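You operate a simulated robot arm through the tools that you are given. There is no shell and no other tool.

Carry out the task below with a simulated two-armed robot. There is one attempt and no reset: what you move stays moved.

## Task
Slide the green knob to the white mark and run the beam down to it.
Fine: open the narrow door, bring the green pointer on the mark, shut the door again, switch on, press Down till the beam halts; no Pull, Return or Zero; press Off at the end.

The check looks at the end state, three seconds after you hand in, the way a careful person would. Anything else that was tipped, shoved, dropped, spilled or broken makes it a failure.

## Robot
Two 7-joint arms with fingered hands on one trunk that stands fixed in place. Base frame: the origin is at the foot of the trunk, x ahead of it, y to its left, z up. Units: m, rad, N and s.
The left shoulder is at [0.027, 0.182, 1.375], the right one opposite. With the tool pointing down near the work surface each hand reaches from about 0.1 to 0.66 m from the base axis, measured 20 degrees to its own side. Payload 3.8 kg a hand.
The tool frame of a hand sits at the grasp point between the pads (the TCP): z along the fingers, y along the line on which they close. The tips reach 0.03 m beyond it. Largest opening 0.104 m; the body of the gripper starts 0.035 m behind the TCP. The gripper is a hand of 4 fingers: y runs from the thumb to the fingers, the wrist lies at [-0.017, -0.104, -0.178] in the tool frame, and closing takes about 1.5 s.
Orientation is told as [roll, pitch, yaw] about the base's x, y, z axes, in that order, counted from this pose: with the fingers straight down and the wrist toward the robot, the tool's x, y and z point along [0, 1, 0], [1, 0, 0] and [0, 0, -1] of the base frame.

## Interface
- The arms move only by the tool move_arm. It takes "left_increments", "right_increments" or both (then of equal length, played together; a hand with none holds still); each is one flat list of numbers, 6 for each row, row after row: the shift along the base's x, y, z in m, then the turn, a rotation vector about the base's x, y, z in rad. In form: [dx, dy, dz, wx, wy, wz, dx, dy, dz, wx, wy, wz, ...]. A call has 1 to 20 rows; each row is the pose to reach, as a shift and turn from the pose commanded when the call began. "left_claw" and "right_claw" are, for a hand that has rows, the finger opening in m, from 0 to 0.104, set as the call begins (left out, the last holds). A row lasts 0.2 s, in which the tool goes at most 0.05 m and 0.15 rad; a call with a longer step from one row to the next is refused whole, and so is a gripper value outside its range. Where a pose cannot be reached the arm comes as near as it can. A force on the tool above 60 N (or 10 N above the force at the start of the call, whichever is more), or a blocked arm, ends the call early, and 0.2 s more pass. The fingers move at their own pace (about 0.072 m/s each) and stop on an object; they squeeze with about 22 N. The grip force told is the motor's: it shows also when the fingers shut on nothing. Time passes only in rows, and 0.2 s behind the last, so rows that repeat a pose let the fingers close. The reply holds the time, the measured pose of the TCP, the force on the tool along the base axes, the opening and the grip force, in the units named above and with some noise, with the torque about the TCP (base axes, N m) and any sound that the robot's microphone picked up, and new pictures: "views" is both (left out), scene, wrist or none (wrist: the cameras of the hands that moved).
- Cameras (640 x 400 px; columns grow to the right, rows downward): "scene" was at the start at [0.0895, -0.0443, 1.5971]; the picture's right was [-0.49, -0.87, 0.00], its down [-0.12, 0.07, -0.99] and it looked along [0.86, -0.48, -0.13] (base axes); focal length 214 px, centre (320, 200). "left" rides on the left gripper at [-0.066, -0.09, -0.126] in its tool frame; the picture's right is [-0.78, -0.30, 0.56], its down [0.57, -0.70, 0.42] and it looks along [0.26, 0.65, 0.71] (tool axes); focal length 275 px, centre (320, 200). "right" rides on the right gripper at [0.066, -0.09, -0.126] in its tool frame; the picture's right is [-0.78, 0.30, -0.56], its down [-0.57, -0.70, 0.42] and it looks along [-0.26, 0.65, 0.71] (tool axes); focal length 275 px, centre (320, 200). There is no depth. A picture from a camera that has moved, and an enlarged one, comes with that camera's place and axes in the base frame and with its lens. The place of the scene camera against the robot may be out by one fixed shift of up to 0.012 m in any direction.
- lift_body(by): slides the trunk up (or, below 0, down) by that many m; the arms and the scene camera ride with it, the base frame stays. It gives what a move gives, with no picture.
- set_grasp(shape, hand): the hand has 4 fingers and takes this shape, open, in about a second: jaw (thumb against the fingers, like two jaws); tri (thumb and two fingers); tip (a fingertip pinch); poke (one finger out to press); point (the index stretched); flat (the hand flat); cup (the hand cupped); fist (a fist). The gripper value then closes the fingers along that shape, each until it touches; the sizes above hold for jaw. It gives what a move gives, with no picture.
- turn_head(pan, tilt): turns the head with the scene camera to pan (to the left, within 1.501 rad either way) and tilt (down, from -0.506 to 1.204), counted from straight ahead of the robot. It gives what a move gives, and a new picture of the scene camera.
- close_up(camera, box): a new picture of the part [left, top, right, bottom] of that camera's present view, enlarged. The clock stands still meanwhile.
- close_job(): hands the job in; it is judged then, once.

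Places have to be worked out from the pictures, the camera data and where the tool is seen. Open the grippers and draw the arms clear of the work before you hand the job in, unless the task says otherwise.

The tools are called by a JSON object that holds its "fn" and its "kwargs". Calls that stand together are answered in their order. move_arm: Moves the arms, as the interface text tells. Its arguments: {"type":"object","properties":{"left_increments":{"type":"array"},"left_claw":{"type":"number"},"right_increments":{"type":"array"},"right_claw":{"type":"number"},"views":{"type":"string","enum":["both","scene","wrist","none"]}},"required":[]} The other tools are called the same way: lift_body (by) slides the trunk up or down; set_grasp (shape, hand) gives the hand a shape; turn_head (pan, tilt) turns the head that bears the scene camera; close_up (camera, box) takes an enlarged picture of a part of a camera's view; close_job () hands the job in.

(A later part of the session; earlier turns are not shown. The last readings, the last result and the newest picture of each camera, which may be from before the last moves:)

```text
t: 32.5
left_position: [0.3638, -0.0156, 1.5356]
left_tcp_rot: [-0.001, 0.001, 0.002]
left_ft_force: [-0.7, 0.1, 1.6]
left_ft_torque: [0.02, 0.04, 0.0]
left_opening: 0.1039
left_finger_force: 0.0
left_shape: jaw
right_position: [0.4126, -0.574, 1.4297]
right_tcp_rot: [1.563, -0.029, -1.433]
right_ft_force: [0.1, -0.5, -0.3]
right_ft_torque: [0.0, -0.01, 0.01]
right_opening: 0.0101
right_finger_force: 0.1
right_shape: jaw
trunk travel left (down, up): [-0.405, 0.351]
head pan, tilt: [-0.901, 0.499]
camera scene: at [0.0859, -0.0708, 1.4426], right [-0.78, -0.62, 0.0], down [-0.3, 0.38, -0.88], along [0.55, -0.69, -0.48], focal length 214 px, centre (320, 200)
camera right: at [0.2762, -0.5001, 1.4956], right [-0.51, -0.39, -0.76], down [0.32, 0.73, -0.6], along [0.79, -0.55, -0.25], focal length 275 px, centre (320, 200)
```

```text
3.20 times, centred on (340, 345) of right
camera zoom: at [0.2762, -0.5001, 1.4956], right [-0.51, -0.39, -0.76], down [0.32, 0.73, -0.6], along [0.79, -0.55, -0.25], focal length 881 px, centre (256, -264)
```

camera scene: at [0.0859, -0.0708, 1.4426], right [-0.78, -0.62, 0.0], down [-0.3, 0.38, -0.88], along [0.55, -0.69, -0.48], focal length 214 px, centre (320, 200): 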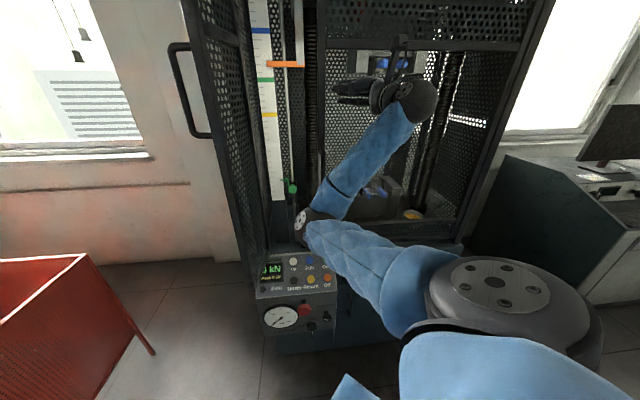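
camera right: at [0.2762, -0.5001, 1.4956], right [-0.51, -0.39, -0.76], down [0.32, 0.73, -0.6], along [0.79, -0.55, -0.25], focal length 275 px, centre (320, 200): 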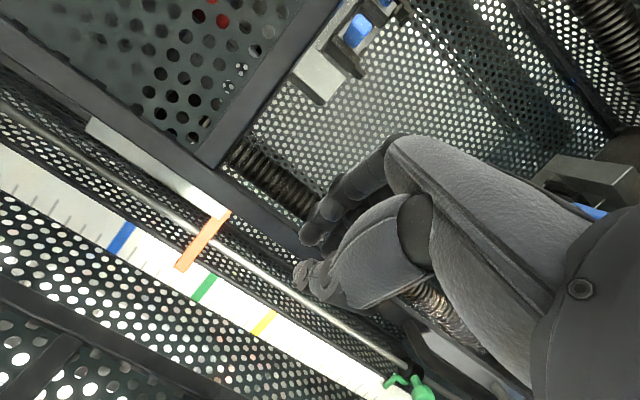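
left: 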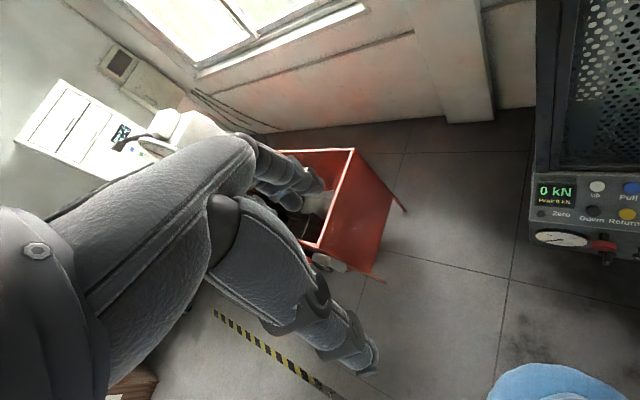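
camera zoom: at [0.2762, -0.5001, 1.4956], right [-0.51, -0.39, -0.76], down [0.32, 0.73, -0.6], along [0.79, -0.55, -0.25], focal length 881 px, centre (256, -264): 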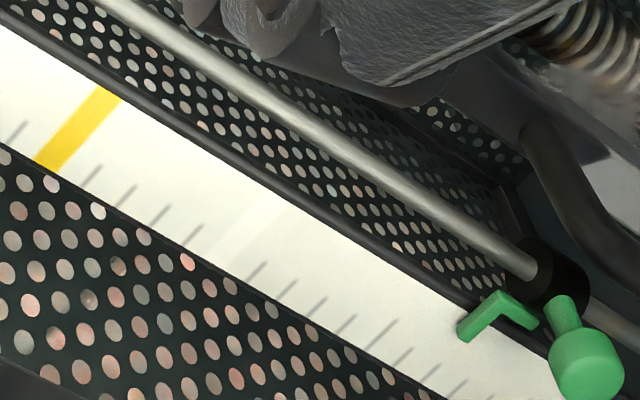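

The bright band with the missing tick is the white mark. Two views place it at z ≈ 1.2515 and the pointer at z ≈ 1.1185, so the knob, whose face is at about (0.618, -0.573, 1.094), must rise about 0.133 m. I retract a little and roll the hand palm-down, with the thumb below, to grip the knob from above and below.

{"fn": "move_arm", "kwargs": {"right_increments": [-0.005, 0.005, 0.0, -0.1415, -0.0196, 0, -0.01, 0.01, 0.0, -0.283, -0.0393, 0, -0.015, 0.015, 0.0, -0.4244, -0.0589, 0, -0.02, 0.02, 0.0, -0.566, -0.0785, 0, -0.025, 0.025, 0.0, -0.7073, -0.098, 0, -0.03, 0.03, 0.0, -0.8487, -0.1178, 0, -0.035, 0.035, 0, -0.99, -0.1375, 0, -0.04, 0.04, 0, -1.1317, -0.157, 0, -0.045, 0.045, 0, -1.273, -0.1767, 0, -0.05, 0.05, 0, -1.4146, -0.1963, 0, -0.055, 0.055, 0, -1.556, -0.216, 0], "views": "both"}}

```text
t: 34.9
left_position: [0.3647, -0.0168, 1.5352]
left_tcp_rot: [0.0, -0.001, 0.003]
left_ft_force: [-0.6, -0.5, -1.3]
left_ft_torque: [-0.01, 0.0, 0.02]
left_opening: 0.1037
left_finger_force: 0.2
left_shape: jaw
right_position: [0.3578, -0.519, 1.432]
right_tcp_rot: [-1.703, -1.54, 1.836]
right_ft_force: [-1.0, 0.1, -0.8]
right_ft_torque: [0.04, 0.0, 0.0]
right_opening: 0.01
right_finger_force: 0.0
right_shape: jaw
trunk travel left (down, up): [-0.405, 0.351]
head pan, tilt: [-0.901, 0.499]
camera scene: at [0.0859, -0.0705, 1.4426], right [-0.78, -0.62, 0.0], down [-0.3, 0.38, -0.88], along [0.55, -0.69, -0.48], focal length 214 px, centre (320, 200)
camera right: at [0.2249, -0.4728, 1.3398], right [-0.45, -0.83, 0.32], down [0.5, -0.53, -0.68], along [0.74, -0.15, 0.66], focal length 275 px, centre (320, 200)
```

scene: 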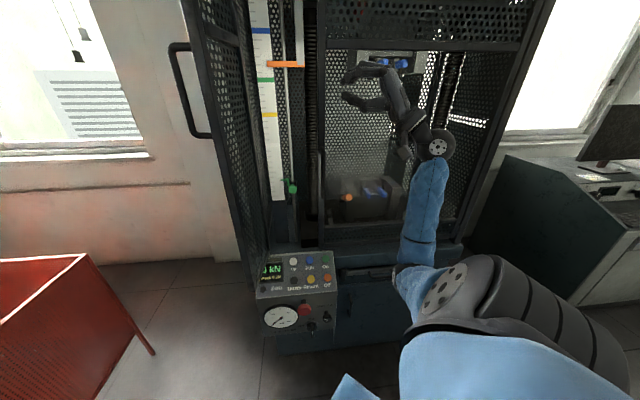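
right: 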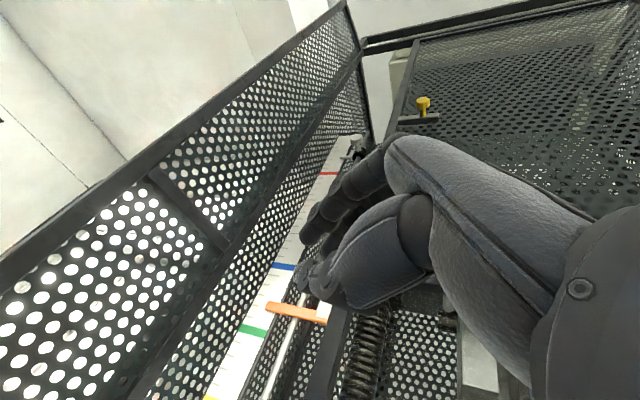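

The palm-down pose was reached cleanly with the elbow low. I lower the trunk another 0.15 m so the knob's height is comfortable, then turn the hand toward the opening.

{"fn": "lift_body", "kwargs": {"by": -0.15}}

{"fn": "move_arm", "kwargs": {"right_increments": [0.0, 0.01, 0.0, 0, 0, -0.12, 0.0, 0.02, 0.0, 0, 0, -0.24, 0.0, 0.03, 0.0, 0, 0, -0.36, 0.0, 0.04, 0, 0, 0, -0.48, 0.0, 0.05, 0, 0, 0, -0.6, 0.0, 0.06, 0, 0, 0, -0.72, 0.0, 0.06, 0, 0, 0, -0.72], "right_claw": 0.07, "views": "both"}}

```text
t: 36.6
left_position: [0.3634, -0.0157, 1.3861]
left_tcp_rot: [-0.001, -0.003, 0.002]
left_ft_force: [-0.4, 0.4, -1.0]
left_ft_torque: [-0.02, 0.0, -0.03]
left_opening: 0.1035
left_finger_force: 0.0
left_shape: jaw
right_position: [0.356, -0.5183, 1.2814]
right_tcp_rot: [-1.706, -1.541, 1.837]
right_ft_force: [-0.2, 0.4, 0.3]
right_ft_torque: [-0.01, 0.01, -0.02]
right_opening: 0.0101
right_finger_force: 0.0
right_shape: jaw
trunk travel left (down, up): [-0.255, 0.501]
head pan, tilt: [-0.901, 0.499]
```

```text
t: 38.2
left_position: [0.3633, -0.0158, 1.3857]
left_tcp_rot: [0.002, 0.0, 0.002]
left_ft_force: [0.5, -0.1, 0.6]
left_ft_torque: [-0.01, -0.01, -0.01]
left_opening: 0.1041
left_finger_force: 0.1
left_shape: jaw
right_position: [0.3949, -0.5035, 1.305]
right_tcp_rot: [-1.69, -1.541, 1.102]
right_ft_force: [0.4, 0.1, -0.6]
right_ft_torque: [-0.01, 0.0, 0.0]
right_opening: 0.0697
right_finger_force: 0.0
right_shape: jaw
right hand out of reach, approached as far as the arm can: row 4, 5, 6, 7
trunk travel left (down, up): [-0.255, 0.501]
head pan, tilt: [-0.901, 0.499]
camera scene: at [0.138, -0.0706, 1.2904], right [-0.78, -0.62, 0.0], down [-0.3, 0.38, -0.88], along [0.55, -0.69, -0.48], focal length 214 px, centre (320, 200)
camera right: at [0.3254, -0.3822, 1.2138], right [-0.89, -0.33, 0.32], down [0.03, -0.73, -0.68], along [0.46, -0.6, 0.66], focal length 275 px, centre (320, 200)
```

scene: 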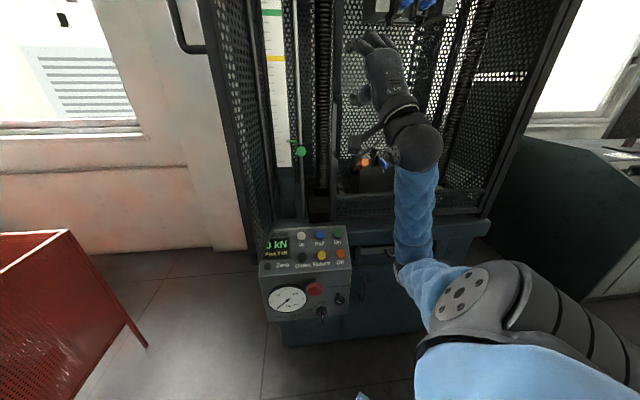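
right: 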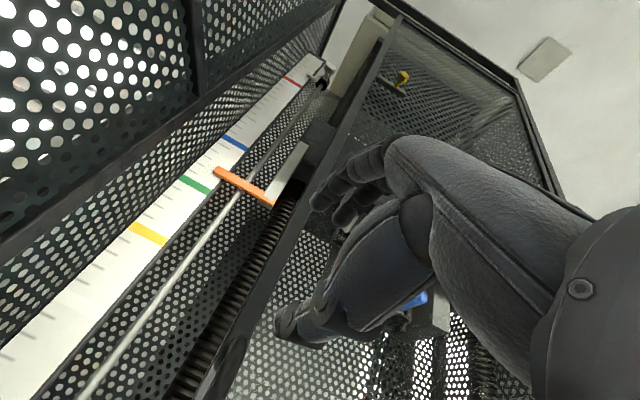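

Lowering shifted things slightly but the hand points into the opening. I lower the hand to the knob's height in front of the opening, well short of the wide door's handle.

{"fn": "move_arm", "kwargs": {"right_increments": [0.0, 0.0, -0.035, 0, 0, 0, 0.005, 0.005, -0.07, 0, 0, 0, 0.015, 0.01, -0.105, 0, 0, 0, 0.025, 0.015, -0.14, 0, 0, 0, 0.035, 0.018, -0.175, 0, 0, 0, 0.05, 0.021, -0.2, 0, 0, 0, 0.065, 0.0235, -0.211, 0, 0, 0, 0.065, 0.0235, -0.211, 0, 0, 0], "views": "both"}}

```text
t: 40.0
left_position: [0.3635, -0.0161, 1.3854]
left_tcp_rot: [0.0, 0.003, 0.001]
left_ft_force: [-0.1, 0.5, -0.7]
left_ft_torque: [-0.03, -0.01, -0.01]
left_opening: 0.1036
left_finger_force: 0.0
left_shape: jaw
right_position: [0.4608, -0.4816, 1.0943]
right_tcp_rot: [-1.688, -1.541, 1.099]
right_ft_force: [0.4, 0.1, -0.1]
right_ft_torque: [0.05, -0.02, -0.02]
right_opening: 0.0697
right_finger_force: 0.1
right_shape: jaw
right hand out of reach, approached as far as the arm can: row 1, 2, 3, 4
trunk travel left (down, up): [-0.255, 0.501]
head pan, tilt: [-0.901, 0.499]
camera scene: at [0.1382, -0.0704, 1.2904], right [-0.78, -0.62, 0.0], down [-0.3, 0.38, -0.88], along [0.55, -0.69, -0.48], focal length 214 px, centre (320, 200)
camera right: at [0.391, -0.3585, 1.0029], right [-0.89, -0.33, 0.32], down [0.03, -0.73, -0.68], along [0.46, -0.6, 0.66], focal length 275 px, centre (320, 200)
```

scene: 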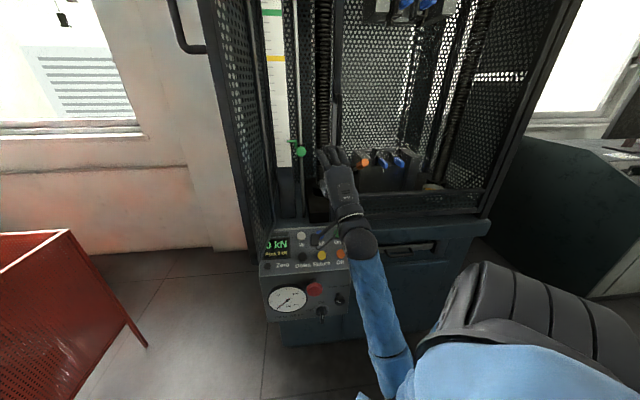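
right: 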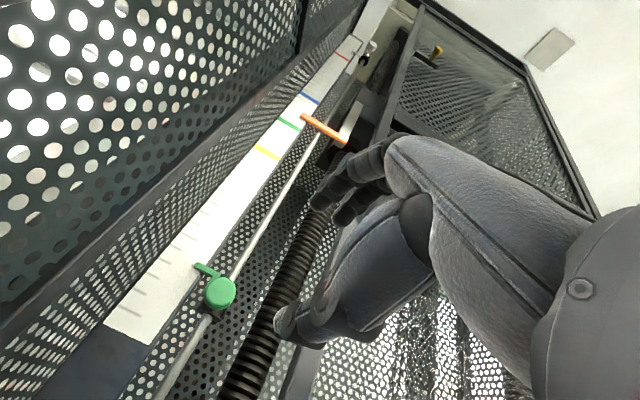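

The wrist view confirms the knob at about (0.619, -0.571, 1.094), directly along the approach line. I move to 7 cm in front of it.

{"fn": "move_arm", "kwargs": {"right_increments": [0.025, -0.013, 0, 0, 0, 0, 0.05, -0.0255, 0, 0, 0, 0, 0.075, -0.0383, 0, 0, 0, 0, 0.0996, -0.051, 0, 0, 0, 0, 0.0996, -0.051, 0, 0, 0, 0], "views": "both"}}

{"fn": "close_up", "kwargs": {"camera": "right", "box": [180, 160, 420, 360]}}

{"fn": "close_up", "kwargs": {"camera": "scene", "box": [250, 110, 370, 190]}}

```text
t: 41.2
left_position: [0.3641, -0.0162, 1.387]
left_tcp_rot: [-0.001, -0.001, 0.003]
left_ft_force: [-0.2, -1.1, 0.2]
left_ft_torque: [-0.01, -0.01, -0.02]
left_opening: 0.1038
left_finger_force: 0.0
left_shape: jaw
right_position: [0.5606, -0.5323, 1.0939]
right_tcp_rot: [-1.683, -1.541, 1.096]
right_ft_force: [0.1, -0.5, -0.7]
right_ft_torque: [-0.02, 0.01, 0.01]
right_opening: 0.07
right_finger_force: 0.0
right_shape: jaw
trunk travel left (down, up): [-0.255, 0.501]
head pan, tilt: [-0.901, 0.499]
camera scene: at [0.1382, -0.0702, 1.2904], right [-0.78, -0.62, 0.0], down [-0.3, 0.38, -0.88], along [0.55, -0.69, -0.48], focal length 214 px, centre (320, 200)
camera right: at [0.4909, -0.4098, 1.0022], right [-0.89, -0.33, 0.32], down [0.03, -0.73, -0.68], along [0.46, -0.6, 0.66], focal length 275 px, centre (320, 200)
```

scene: 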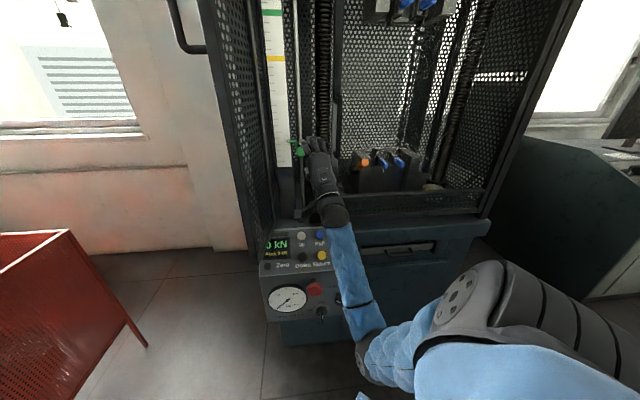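
right: 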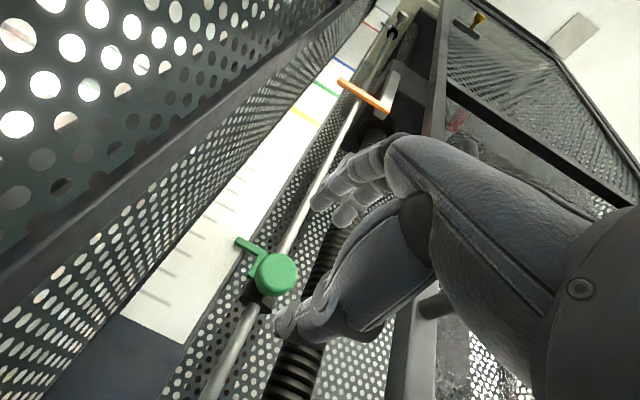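

```text
2.00 times, centred on (300, 260) of right
camera zoom: at [0.4909, -0.4098, 1.0022], right [-0.89, -0.33, 0.32], down [0.03, -0.73, -0.68], along [0.46, -0.6, 0.66], focal length 551 px, centre (360, 80)
```

zoom: 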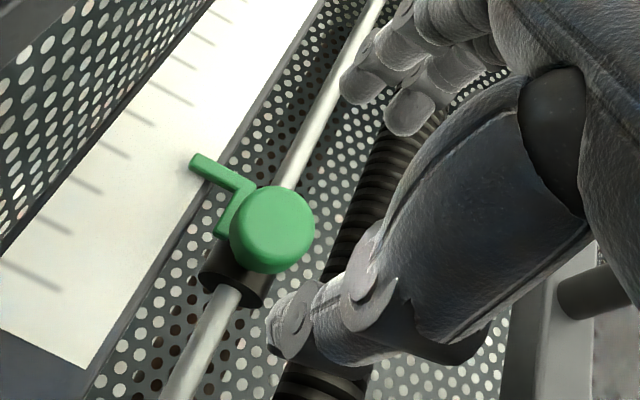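

```text
5.00 times, centred on (310, 150) of scene
camera zoom: at [0.1382, -0.0702, 1.2904], right [-0.78, -0.62, 0.0], down [-0.3, 0.38, -0.88], along [0.55, -0.69, -0.48], focal length 1072 px, centre (370, 450)
```

zoom: 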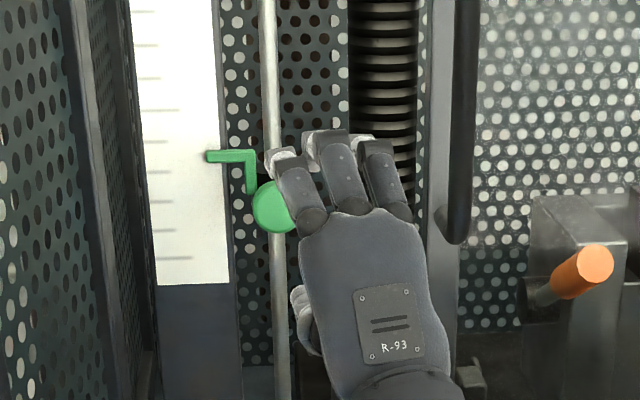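

The knob lies on the tool's centre line between thumb and fingers. I advance 5.5 cm along the finger direction, then check.

{"fn": "move_arm", "kwargs": {"right_increments": [0.0167, -0.011, 0, 0, 0, 0, 0.0335, -0.022, 0, 0, 0, 0, 0.046, -0.0302, 0, 0, 0, 0, 0.046, -0.0302, 0, 0, 0, 0], "views": "both"}}

{"fn": "close_up", "kwargs": {"camera": "right", "box": [180, 160, 420, 360]}}

{"fn": "close_up", "kwargs": {"camera": "scene", "box": [250, 110, 370, 190]}}

```text
t: 42.2
left_position: [0.3646, -0.0167, 1.3859]
left_tcp_rot: [-0.001, -0.001, 0.002]
left_ft_force: [-0.5, -0.6, 0.2]
left_ft_torque: [0.0, 0.02, 0.02]
left_opening: 0.1039
left_finger_force: 0.1
left_shape: jaw
right_position: [0.6061, -0.5616, 1.0934]
right_tcp_rot: [-1.681, -1.539, 1.094]
right_ft_force: [-0.2, 0.3, 0.1]
right_ft_torque: [0.02, 0.01, -0.04]
right_opening: 0.0696
right_finger_force: 0.1
right_shape: jaw
trunk travel left (down, up): [-0.255, 0.501]
head pan, tilt: [-0.901, 0.499]
camera scene: at [0.1383, -0.0703, 1.2904], right [-0.78, -0.62, 0.0], down [-0.3, 0.38, -0.88], along [0.55, -0.69, -0.48], focal length 214 px, centre (320, 200)
camera right: at [0.5375, -0.4395, 1.0023], right [-0.89, -0.33, 0.32], down [0.03, -0.73, -0.68], along [0.46, -0.6, 0.66], focal length 275 px, centre (320, 200)
```

scene: 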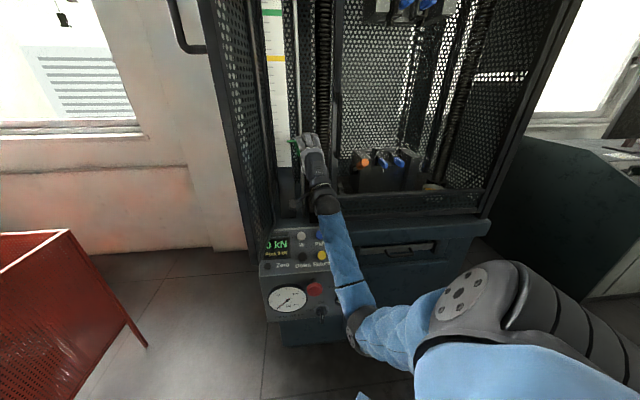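
right: 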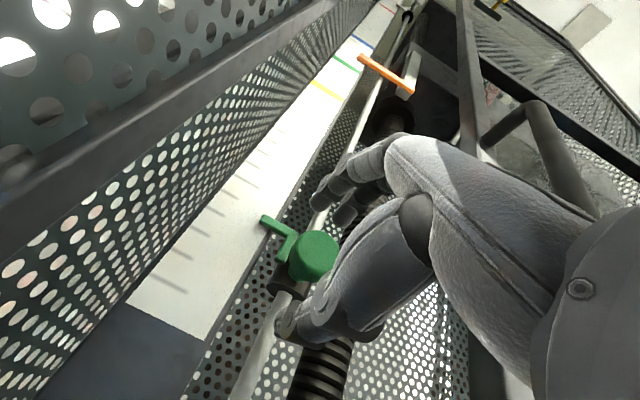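

```text
2.00 times, centred on (300, 260) of right
camera zoom: at [0.5375, -0.4395, 1.0023], right [-0.89, -0.33, 0.32], down [0.03, -0.73, -0.68], along [0.46, -0.6, 0.66], focal length 551 px, centre (360, 80)
```

zoom: 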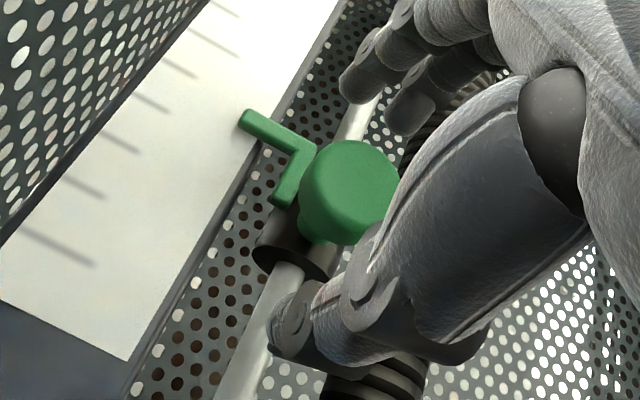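

```text
5.00 times, centred on (310, 150) of scene
camera zoom: at [0.1383, -0.0703, 1.2904], right [-0.78, -0.62, 0.0], down [-0.3, 0.38, -0.88], along [0.55, -0.69, -0.48], focal length 1072 px, centre (370, 450)
```

zoom: 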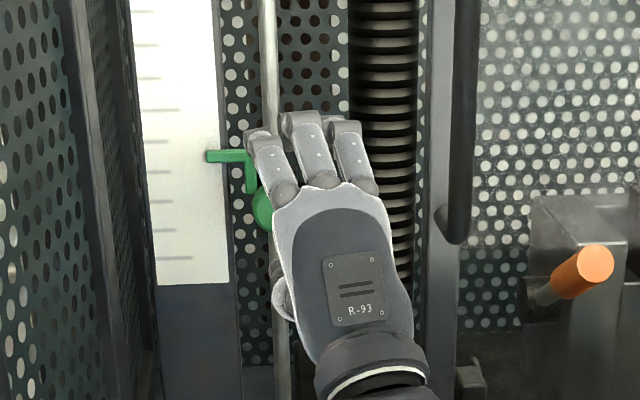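

Thumb is below and fingers above the knob. I advance one more centimetre and close the grip.

{"fn": "move_arm", "kwargs": {"right_increments": [0.0084, -0.0055, 0, 0, 0, 0, 0.0084, -0.0055, 0, 0, 0, 0, 0.0084, -0.0055, 0, 0, 0, 0, 0.0084, -0.0055, 0, 0, 0, 0, 0.0084, -0.0055, 0, 0, 0, 0, 0.0084, -0.0055, 0, 0, 0, 0, 0.0084, -0.0055, 0, 0, 0, 0, 0.0084, -0.0055, 0, 0, 0, 0], "right_claw": 0.0, "views": "both"}}

{"fn": "close_up", "kwargs": {"camera": "right", "box": [180, 160, 420, 360]}}

{"fn": "close_up", "kwargs": {"camera": "scene", "box": [250, 110, 370, 190]}}

```text
t: 44.0
left_position: [0.3667, -0.0166, 1.3857]
left_tcp_rot: [0.002, 0.0, 0.002]
left_ft_force: [-0.7, -0.4, 0.3]
left_ft_torque: [0.03, -0.03, -0.03]
left_opening: 0.1038
left_finger_force: 0.1
left_shape: jaw
right_position: [0.616, -0.5674, 1.0924]
right_tcp_rot: [-1.616, -1.54, 1.027]
right_ft_force: [8.6, -6.5, -1.7]
right_ft_torque: [0.0, -0.03, 0.01]
right_opening: 0.019
right_finger_force: 22.4
right_shape: jaw
trunk travel left (down, up): [-0.255, 0.501]
head pan, tilt: [-0.901, 0.499]
camera scene: at [0.1397, -0.0713, 1.2901], right [-0.78, -0.62, 0.0], down [-0.3, 0.38, -0.88], along [0.55, -0.69, -0.48], focal length 214 px, centre (320, 200)
camera right: at [0.5469, -0.4458, 1.0011], right [-0.89, -0.33, 0.32], down [0.03, -0.73, -0.68], along [0.46, -0.6, 0.66], focal length 275 px, centre (320, 200)
```

scene: 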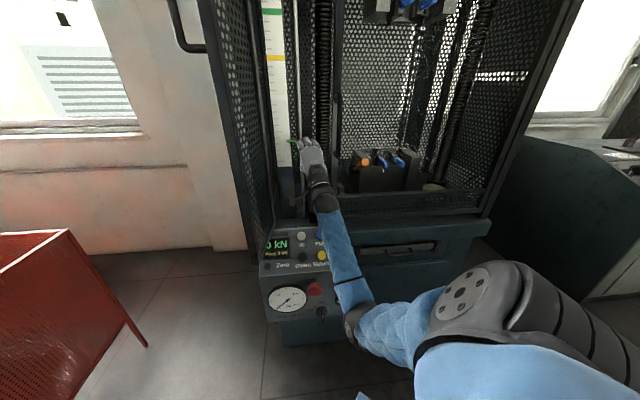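
right: 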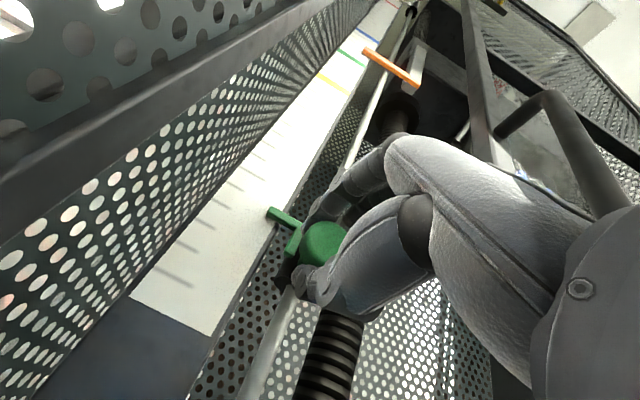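

```text
2.00 times, centred on (300, 260) of right
camera zoom: at [0.5469, -0.4458, 1.0011], right [-0.89, -0.33, 0.32], down [0.03, -0.73, -0.68], along [0.46, -0.6, 0.66], focal length 551 px, centre (360, 80)
```

zoom: 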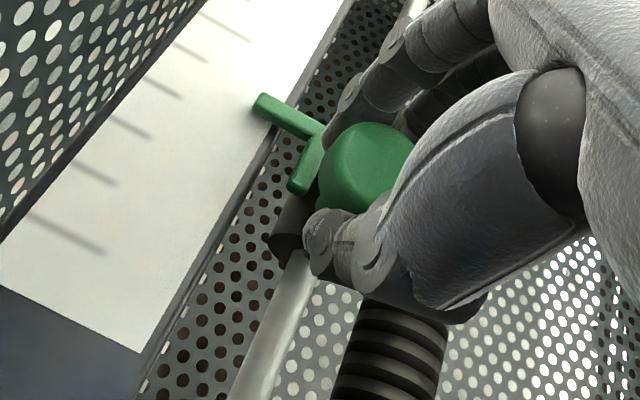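

```text
5.00 times, centred on (310, 150) of scene
camera zoom: at [0.1397, -0.0713, 1.2901], right [-0.78, -0.62, 0.0], down [-0.3, 0.38, -0.88], along [0.55, -0.69, -0.48], focal length 1072 px, centre (370, 450)
```

zoom: 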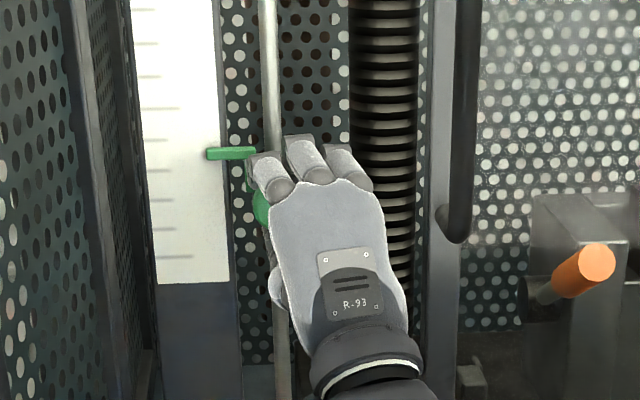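

The knob is gripped at 22 N. I slide it up about 0.12 m slowly and then compare the pointer with the white band.

{"fn": "move_arm", "kwargs": {"right_increments": [0, 0, 0.01, 0, 0, 0, 0, 0, 0.025, 0, 0, 0, 0, 0, 0.04, 0, 0, 0, 0, 0, 0.055, 0, 0, 0, 0, 0, 0.07, 0, 0, 0, 0, 0, 0.085, 0, 0, 0, 0, 0, 0.1, 0, 0, 0, 0, 0, 0.112, 0, 0, 0, 0, 0, 0.12, 0, 0, 0, 0, 0, 0.12, 0, 0, 0], "views": "both"}}

{"fn": "close_up", "kwargs": {"camera": "scene", "box": [250, 60, 370, 140]}}

{"fn": "close_up", "kwargs": {"camera": "right", "box": [180, 160, 420, 360]}}

```text
t: 46.2
left_position: [0.3661, -0.0171, 1.3849]
left_tcp_rot: [0.002, 0.002, 0.002]
left_ft_force: [-0.3, 0.4, 0.1]
left_ft_torque: [-0.03, 0.03, -0.03]
left_opening: 0.1036
left_finger_force: 0.1
left_shape: jaw
right_position: [0.6159, -0.5688, 1.2122]
right_tcp_rot: [-1.616, -1.54, 1.029]
right_ft_force: [9.2, -5.4, -2.6]
right_ft_torque: [0.05, 0.02, 0.02]
right_opening: 0.019
right_finger_force: 22.1
right_shape: jaw
trunk travel left (down, up): [-0.255, 0.501]
head pan, tilt: [-0.901, 0.499]
camera scene: at [0.1403, -0.0714, 1.2901], right [-0.78, -0.62, 0.0], down [-0.3, 0.38, -0.88], along [0.54, -0.69, -0.48], focal length 214 px, centre (320, 200)
camera right: at [0.5469, -0.446, 1.1214], right [-0.89, -0.33, 0.32], down [0.03, -0.73, -0.68], along [0.46, -0.6, 0.66], focal length 275 px, centre (320, 200)
```

scene: 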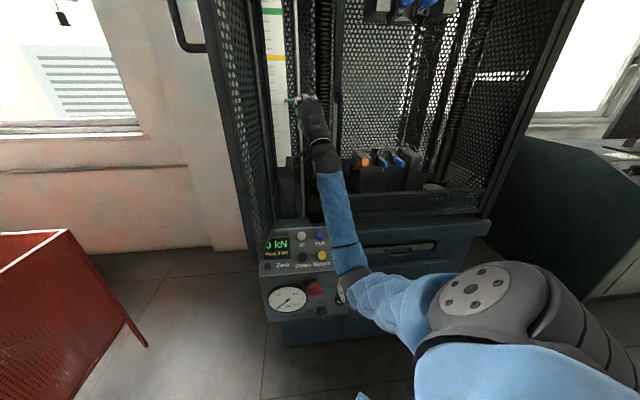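
right: 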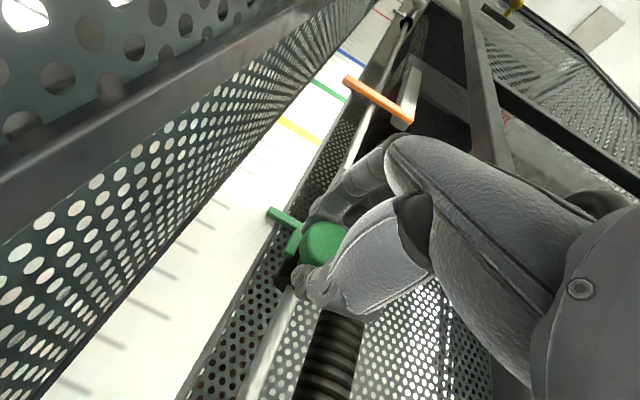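

```text
5.00 times, centred on (310, 100) of scene
camera zoom: at [0.1403, -0.0714, 1.2901], right [-0.78, -0.62, 0.0], down [-0.3, 0.38, -0.88], along [0.54, -0.69, -0.48], focal length 1072 px, centre (370, 700)
```

zoom: 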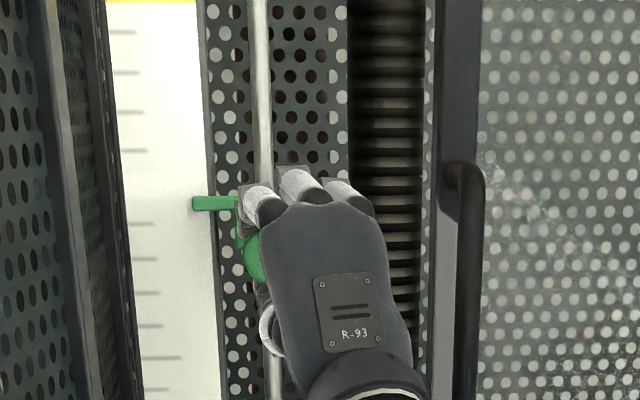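

```text
2.00 times, centred on (300, 260) of right
camera zoom: at [0.5469, -0.446, 1.1214], right [-0.89, -0.33, 0.32], down [0.03, -0.73, -0.68], along [0.46, -0.6, 0.66], focal length 551 px, centre (360, 80)
```

zoom: 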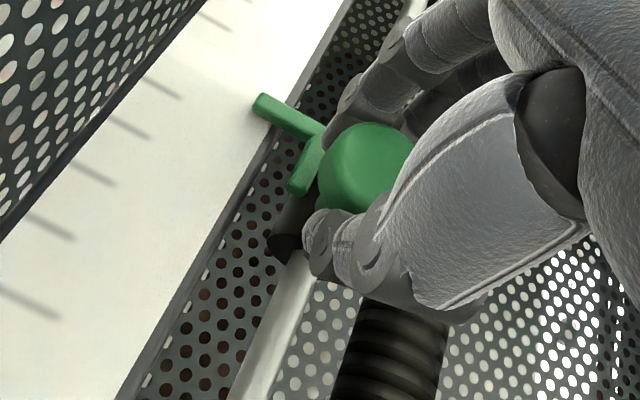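

The knob slid up with the hand, and the pointer is now just below the white band. I zoom in tightly on the pointer and the band to measure the rest.

{"fn": "close_up", "kwargs": {"camera": "scene", "box": [266, 85, 298, 105]}}

{"fn": "close_up", "kwargs": {"camera": "right", "box": [210, 170, 310, 235]}}

```text
16.00 times, centred on (282, 95) of scene
camera zoom: at [0.1403, -0.0714, 1.2901], right [-0.78, -0.62, 0.0], down [-0.3, 0.38, -0.88], along [0.54, -0.69, -0.48], focal length 3432 px, centre (928, 1880)
```

zoom: 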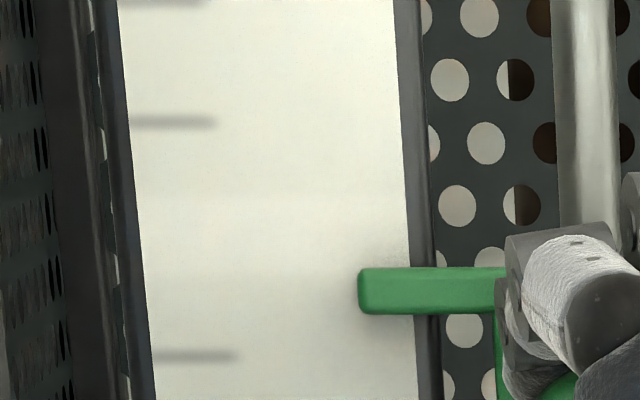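

```text
6.15 times, centred on (260, 202) of right
camera zoom: at [0.5469, -0.446, 1.1214], right [-0.89, -0.33, 0.32], down [0.03, -0.73, -0.68], along [0.46, -0.6, 0.66], focal length 1694 px, centre (689, 185)
```

zoom: 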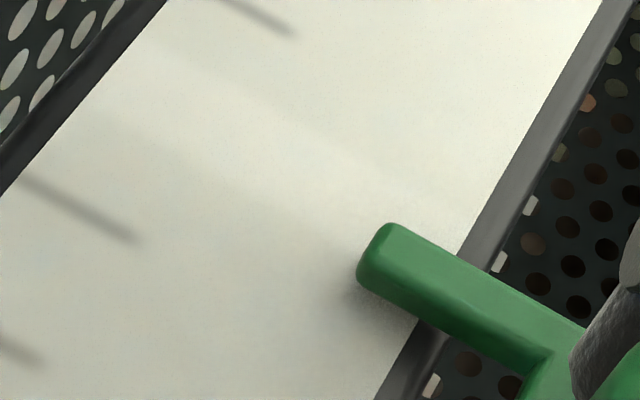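

Tick spacing works out to 20 mm, and the pointer's centre sits about 9 mm below the centre of the white band. I raise it by 9 mm and check again.

{"fn": "move_arm", "kwargs": {"right_increments": [0, 0, 0.005, 0, 0, 0, 0, 0, 0.009, 0, 0, 0, 0, 0, 0.009, 0, 0, 0], "views": "scene"}}

{"fn": "close_up", "kwargs": {"camera": "scene", "box": [266, 82, 298, 102]}}

{"fn": "close_up", "kwargs": {"camera": "right", "box": [210, 170, 310, 235]}}

```text
t: 47.0
left_position: [0.3655, -0.0176, 1.3859]
left_tcp_rot: [0.003, 0.001, 0.003]
left_ft_force: [0.2, 0.3, -0.9]
left_ft_torque: [-0.03, -0.02, 0.0]
left_opening: 0.1035
left_finger_force: 0.1
left_shape: jaw
right_position: [0.6161, -0.5682, 1.2217]
right_tcp_rot: [-1.6, -1.541, 1.011]
right_ft_force: [8.8, -4.4, -2.5]
right_ft_torque: [0.02, 0.05, -0.01]
right_opening: 0.0191
right_finger_force: 21.8
right_shape: jaw
trunk travel left (down, up): [-0.255, 0.501]
head pan, tilt: [-0.901, 0.499]
camera scene: at [0.1402, -0.0715, 1.2901], right [-0.78, -0.62, 0.0], down [-0.3, 0.38, -0.88], along [0.54, -0.69, -0.48], focal length 214 px, centre (320, 200)
```

scene: 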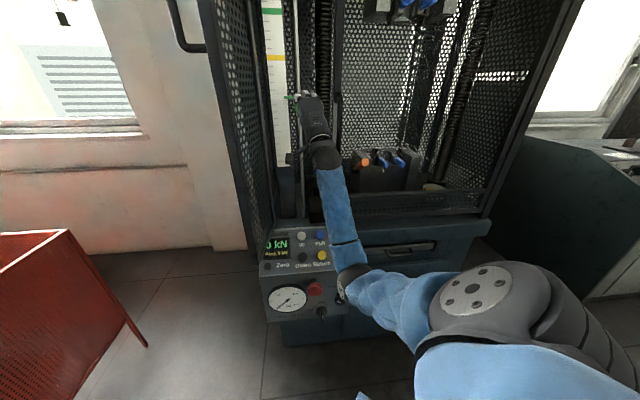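

```text
16.00 times, centred on (282, 92) of scene
camera zoom: at [0.1402, -0.0715, 1.2901], right [-0.78, -0.62, 0.0], down [-0.3, 0.38, -0.88], along [0.54, -0.69, -0.48], focal length 3432 px, centre (928, 1928)
```

zoom: 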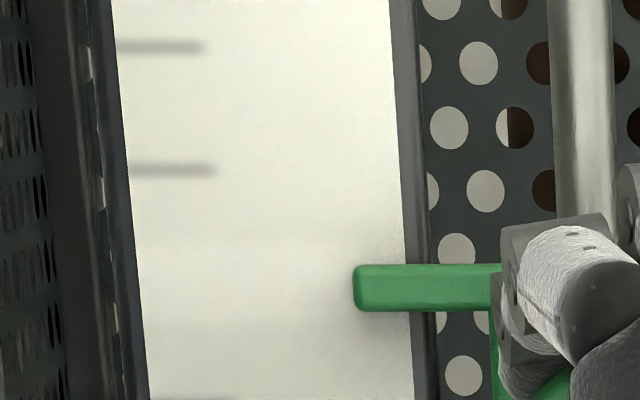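

```text
6.15 times, centred on (260, 202) of right
camera zoom: at [0.547, -0.4459, 1.1303], right [-0.89, -0.33, 0.32], down [0.02, -0.73, -0.68], along [0.46, -0.6, 0.66], focal length 1694 px, centre (689, 185)
```

zoom: 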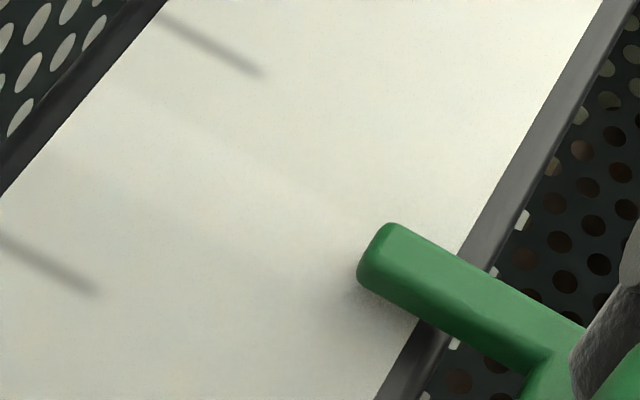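

The pointer's centre (row 288) now matches the centre of the white band (row 287). I open the grip partly without moving and check that the pointer stays put.

{"fn": "move_arm", "kwargs": {"right_increments": [0, 0, 0, 0, 0, 0, 0, 0, 0, 0, 0, 0, 0, 0, 0, 0, 0, 0, 0, 0, 0, 0, 0, 0], "right_claw": 0.05, "views": "none"}}

{"fn": "close_up", "kwargs": {"camera": "scene", "box": [266, 82, 298, 102]}}

{"fn": "close_up", "kwargs": {"camera": "right", "box": [180, 160, 420, 360]}}

```text
t: 48.0
left_position: [0.3639, -0.0148, 1.3851]
left_tcp_rot: [0.001, -0.001, 0.002]
left_ft_force: [0.4, 0.7, -0.4]
left_ft_torque: [-0.01, 0.01, 0.0]
left_opening: 0.1036
left_finger_force: 0.0
left_shape: jaw
right_position: [0.615, -0.5677, 1.2229]
right_tcp_rot: [-1.69, -1.541, 1.106]
right_ft_force: [-0.6, -0.7, 0.1]
right_ft_torque: [0.02, 0.01, 0.0]
right_opening: 0.0494
right_finger_force: 0.2
right_shape: jaw
trunk travel left (down, up): [-0.255, 0.501]
head pan, tilt: [-0.901, 0.499]
```

```text
16.00 times, centred on (282, 92) of scene
camera zoom: at [0.1384, -0.0704, 1.2904], right [-0.78, -0.62, 0.0], down [-0.3, 0.38, -0.88], along [0.55, -0.69, -0.48], focal length 3432 px, centre (928, 1928)
```

zoom: 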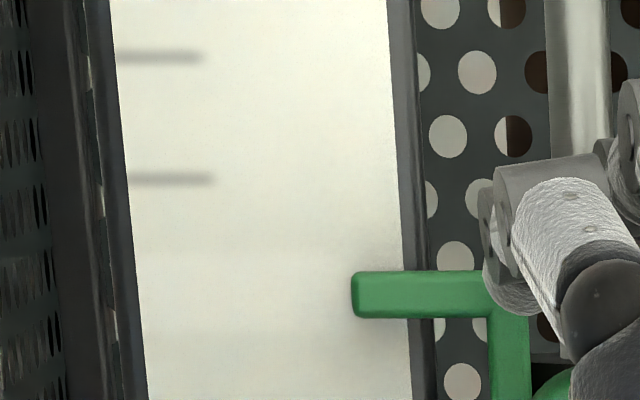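

```text
2.00 times, centred on (300, 260) of right
camera zoom: at [0.5452, -0.4449, 1.1316], right [-0.89, -0.33, 0.32], down [0.03, -0.73, -0.68], along [0.46, -0.6, 0.66], focal length 551 px, centre (360, 80)
```

zoom: 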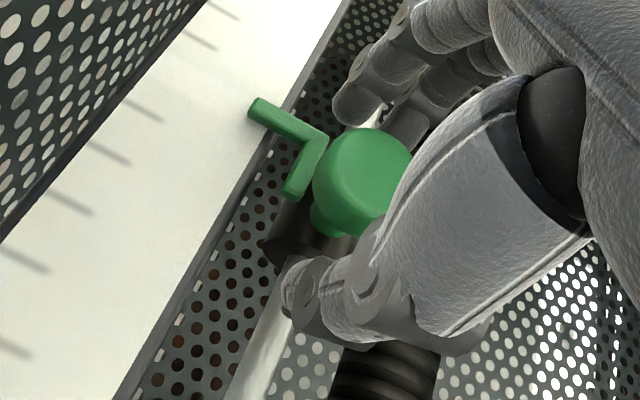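

The pointer stayed on the band (295 against 297 px). I open a bit more and back the hand straight out of the cage.

{"fn": "move_arm", "kwargs": {"right_increments": [0, 0, 0, 0, 0, 0, -0.008, 0.0055, 0, 0, 0, 0, -0.025, 0.0164, 0, 0, 0, 0, -0.05, 0.0328, 0, 0, 0, 0, -0.08, 0.052, 0, 0, 0, 0, -0.12, 0.073, 0, 0, 0, 0, -0.155, 0.086, 0, 0, 0, 0], "right_claw": 0.07, "views": "both"}}

{"fn": "close_up", "kwargs": {"camera": "scene", "box": [266, 82, 298, 102]}}

```text
t: 49.6
left_position: [0.3638, -0.0164, 1.385]
left_tcp_rot: [0.0, 0.001, 0.001]
left_ft_force: [-0.5, 0.0, 0.0]
left_ft_torque: [-0.01, 0.0, 0.02]
left_opening: 0.1034
left_finger_force: 0.1
left_shape: jaw
right_position: [0.4594, -0.481, 1.2236]
right_tcp_rot: [-1.67, -1.541, 1.084]
right_ft_force: [-0.3, -0.4, -0.1]
right_ft_torque: [0.0, 0.0, 0.0]
right_opening: 0.07
right_finger_force: 0.0
right_shape: jaw
trunk travel left (down, up): [-0.255, 0.501]
head pan, tilt: [-0.901, 0.499]
camera scene: at [0.138, -0.0703, 1.2904], right [-0.78, -0.62, 0.0], down [-0.3, 0.38, -0.88], along [0.55, -0.69, -0.48], focal length 214 px, centre (320, 200)
camera right: at [0.3901, -0.3582, 1.132], right [-0.89, -0.33, 0.32], down [0.03, -0.73, -0.68], along [0.46, -0.6, 0.66], focal length 275 px, centre (320, 200)
```

scene: 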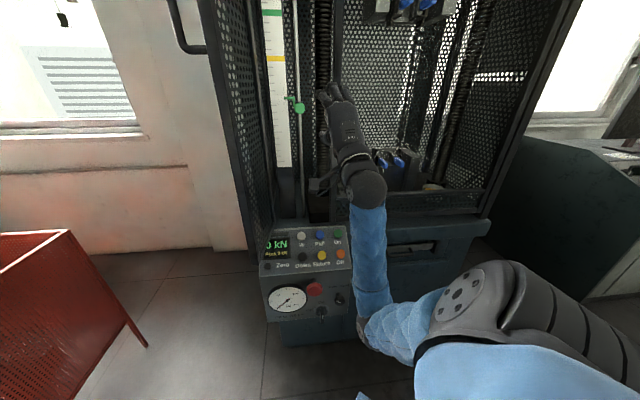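
right: 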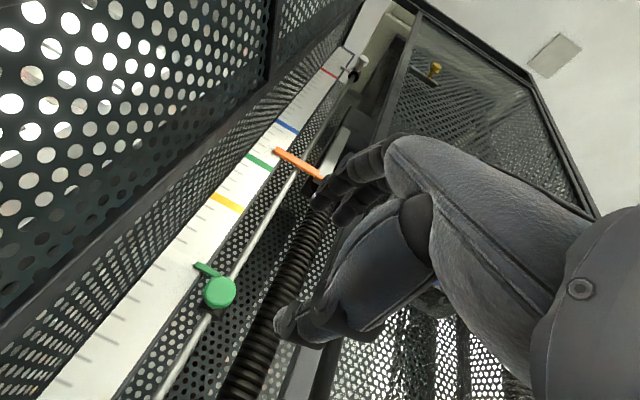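

```text
16.00 times, centred on (282, 92) of scene
camera zoom: at [0.138, -0.0703, 1.2904], right [-0.78, -0.62, 0.0], down [-0.3, 0.38, -0.88], along [0.55, -0.69, -0.48], focal length 3432 px, centre (928, 1928)
```

zoom: 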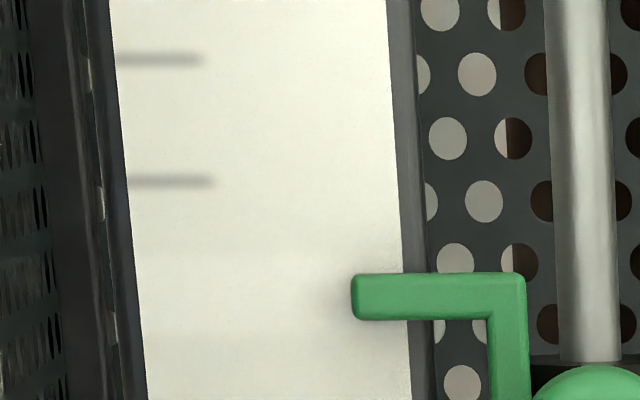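

The pointer is on the mark (297 against 299 px) and the hand is out of the cage. To shut the door I turn the hand fingers-down as a peg, so I can reach around the door's free edge and push it from its outer side.

{"fn": "move_arm", "kwargs": {"right_increments": [-0.005, 0.003, 0.005, 0.0783, 0.1195, 0, -0.01, 0.006, 0.01, 0.1565, 0.239, 0, -0.015, 0.009, 0.015, 0.2348, 0.3584, 0, -0.02, 0.012, 0.02, 0.3131, 0.4778, 0, -0.025, 0.015, 0.03, 0.3914, 0.5973, 0, -0.03, 0.018, 0.04, 0.4696, 0.7167, 0, -0.035, 0.021, 0.05, 0.5479, 0.8362, 0, -0.04, 0.024, 0.06, 0.6262, 0.9556, 0, -0.045, 0.027, 0.07, 0.7045, 1.0751, 0, -0.05, 0.03, 0.08, 0.7827, 1.1945, 0, -0.05, 0.03, 0.09, 0.861, 1.314, 0], "right_claw": 0.01, "views": "both"}}

```text
t: 52.0
left_position: [0.3655, -0.0155, 1.3846]
left_tcp_rot: [-0.001, 0.001, 0.002]
left_ft_force: [1.0, 0.8, -0.9]
left_ft_torque: [-0.03, 0.0, -0.02]
left_opening: 0.1039
left_finger_force: 0.0
left_shape: jaw
right_position: [0.4178, -0.4505, 1.3102]
right_tcp_rot: [-0.006, 0.0, -0.549]
right_ft_force: [0.1, -0.3, -0.5]
right_ft_torque: [-0.01, -0.01, -0.02]
right_opening: 0.0104
right_finger_force: 0.0
right_shape: jaw
right hand out of reach, approached as far as the arm can: row 2, 11
trunk travel left (down, up): [-0.255, 0.501]
head pan, tilt: [-0.901, 0.499]
camera scene: at [0.1394, -0.07, 1.2902], right [-0.78, -0.62, 0.0], down [-0.3, 0.37, -0.88], along [0.55, -0.69, -0.48], focal length 214 px, centre (320, 200)
camera right: at [0.3769, -0.3473, 1.4363], right [-0.15, -0.81, 0.56], down [-0.9, -0.12, -0.42], along [0.41, -0.57, -0.71], focal length 275 px, centre (320, 200)
```

scene: 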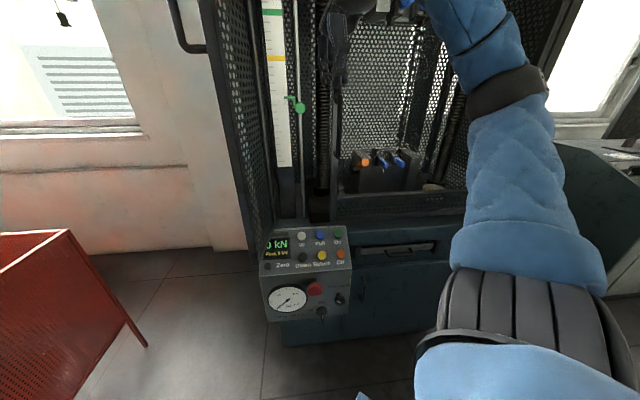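
right: 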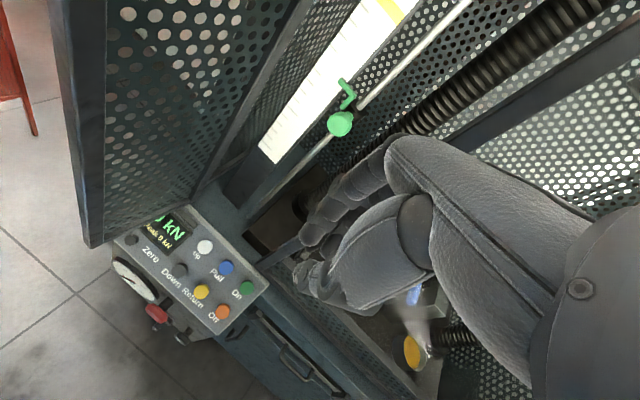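

The hand now points fingers-down, and from this view the door's free edge is near (0.545, -0.31). I carry the hand around in front of that edge to the door's outer side, at a height below the handle.

{"fn": "move_arm", "kwargs": {"right_increments": [-0.02, 0.02, -0.02, 0, 0, 0.08, -0.03, 0.06, -0.04, 0, 0, 0.16, -0.03, 0.1, -0.06, 0, 0, 0.24, -0.03, 0.14, -0.08, 0, 0, 0.32, -0.03, 0.18, -0.1, 0, 0, 0.4, -0.02, 0.22, -0.12, 0, 0, 0.48, 0.01, 0.25, -0.14, 0, 0, 0.55, 0.04, 0.27, -0.155, 0, 0, 0.55], "views": "both"}}

```text
t: 53.8
left_position: [0.3646, -0.0156, 1.3853]
left_tcp_rot: [-0.001, -0.001, 0.001]
left_ft_force: [-0.2, 0.2, 0.1]
left_ft_torque: [-0.01, 0.03, -0.04]
left_opening: 0.1038
left_finger_force: 0.0
left_shape: jaw
right_position: [0.4589, -0.1809, 1.1554]
right_tcp_rot: [-0.009, -0.004, -0.001]
right_ft_force: [-0.3, -0.2, -0.9]
right_ft_torque: [-0.03, 0.05, 0.0]
right_opening: 0.0102
right_finger_force: 0.0
right_shape: jaw
right hand out of reach, approached as far as the arm can: row 1
trunk travel left (down, up): [-0.255, 0.501]
head pan, tilt: [-0.901, 0.499]
camera scene: at [0.1391, -0.0699, 1.2903], right [-0.78, -0.62, 0.0], down [-0.3, 0.37, -0.88], along [0.55, -0.69, -0.48], focal length 214 px, centre (320, 200)
camera right: at [0.3684, -0.1141, 1.2812], right [0.29, -0.77, 0.56], down [-0.7, -0.58, -0.42], along [0.65, -0.27, -0.71], focal length 275 px, centre (320, 200)
```

scene: 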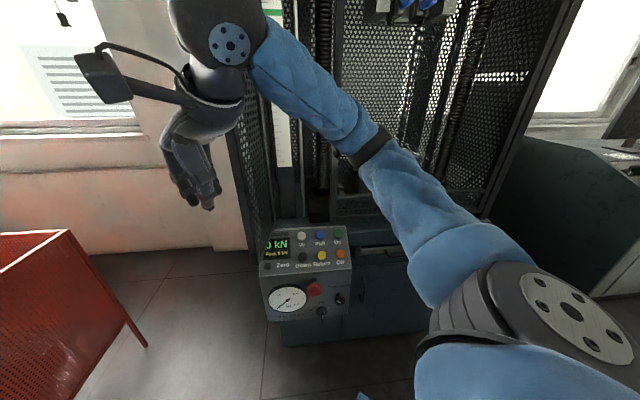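
right: 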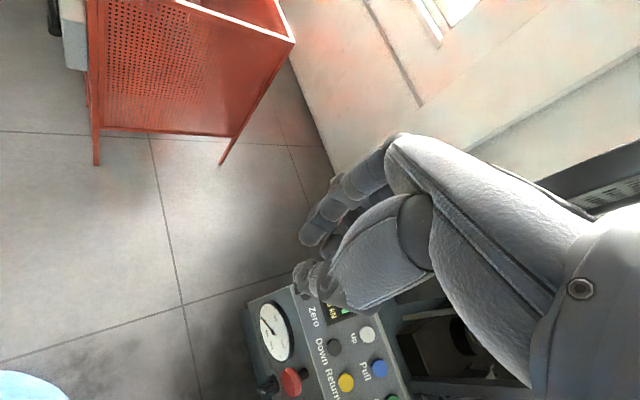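

The hand has passed in front of the door's edge and is now on its outer side. I advance forward beside the door before sweeping right.

{"fn": "move_arm", "kwargs": {"right_increments": [0.037, 0.0, 0.0, 0, 0, 0, 0.074, 0.0, 0.0, 0, 0, 0, 0.11, 0.0, 0.0, 0, 0, 0, 0.11, 0.0, 0.0, 0, 0, 0], "views": "both"}}

```text
t: 54.8
left_position: [0.3638, -0.0162, 1.3853]
left_tcp_rot: [0.0, -0.001, 0.002]
left_ft_force: [0.3, 0.1, -0.2]
left_ft_torque: [0.04, -0.01, -0.02]
left_opening: 0.1037
left_finger_force: 0.1
left_shape: jaw
right_position: [0.5674, -0.1812, 1.156]
right_tcp_rot: [-0.007, -0.003, 0.001]
right_ft_force: [0.0, -0.5, -0.3]
right_ft_torque: [-0.01, 0.0, -0.01]
right_opening: 0.0101
right_finger_force: 0.0
right_shape: jaw
trunk travel left (down, up): [-0.255, 0.501]
head pan, tilt: [-0.901, 0.499]
camera scene: at [0.1378, -0.0705, 1.2905], right [-0.78, -0.62, 0.0], down [-0.3, 0.38, -0.88], along [0.55, -0.69, -0.48], focal length 214 px, centre (320, 200)
camera right: at [0.4767, -0.1146, 1.2827], right [0.29, -0.77, 0.56], down [-0.7, -0.58, -0.42], along [0.65, -0.27, -0.71], focal length 275 px, centre (320, 200)
```

scene: 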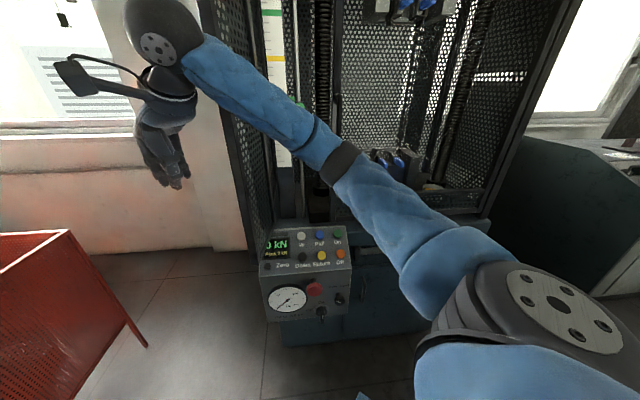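
right: 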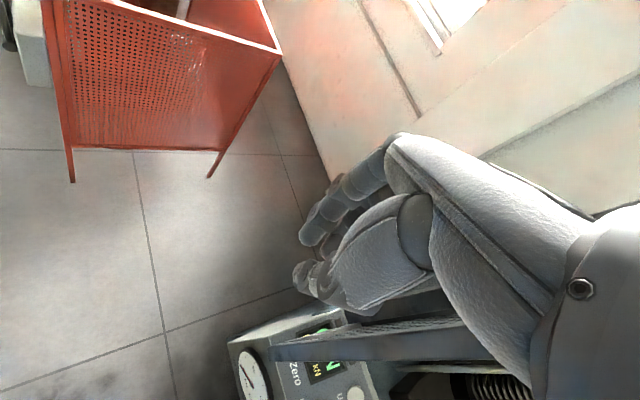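

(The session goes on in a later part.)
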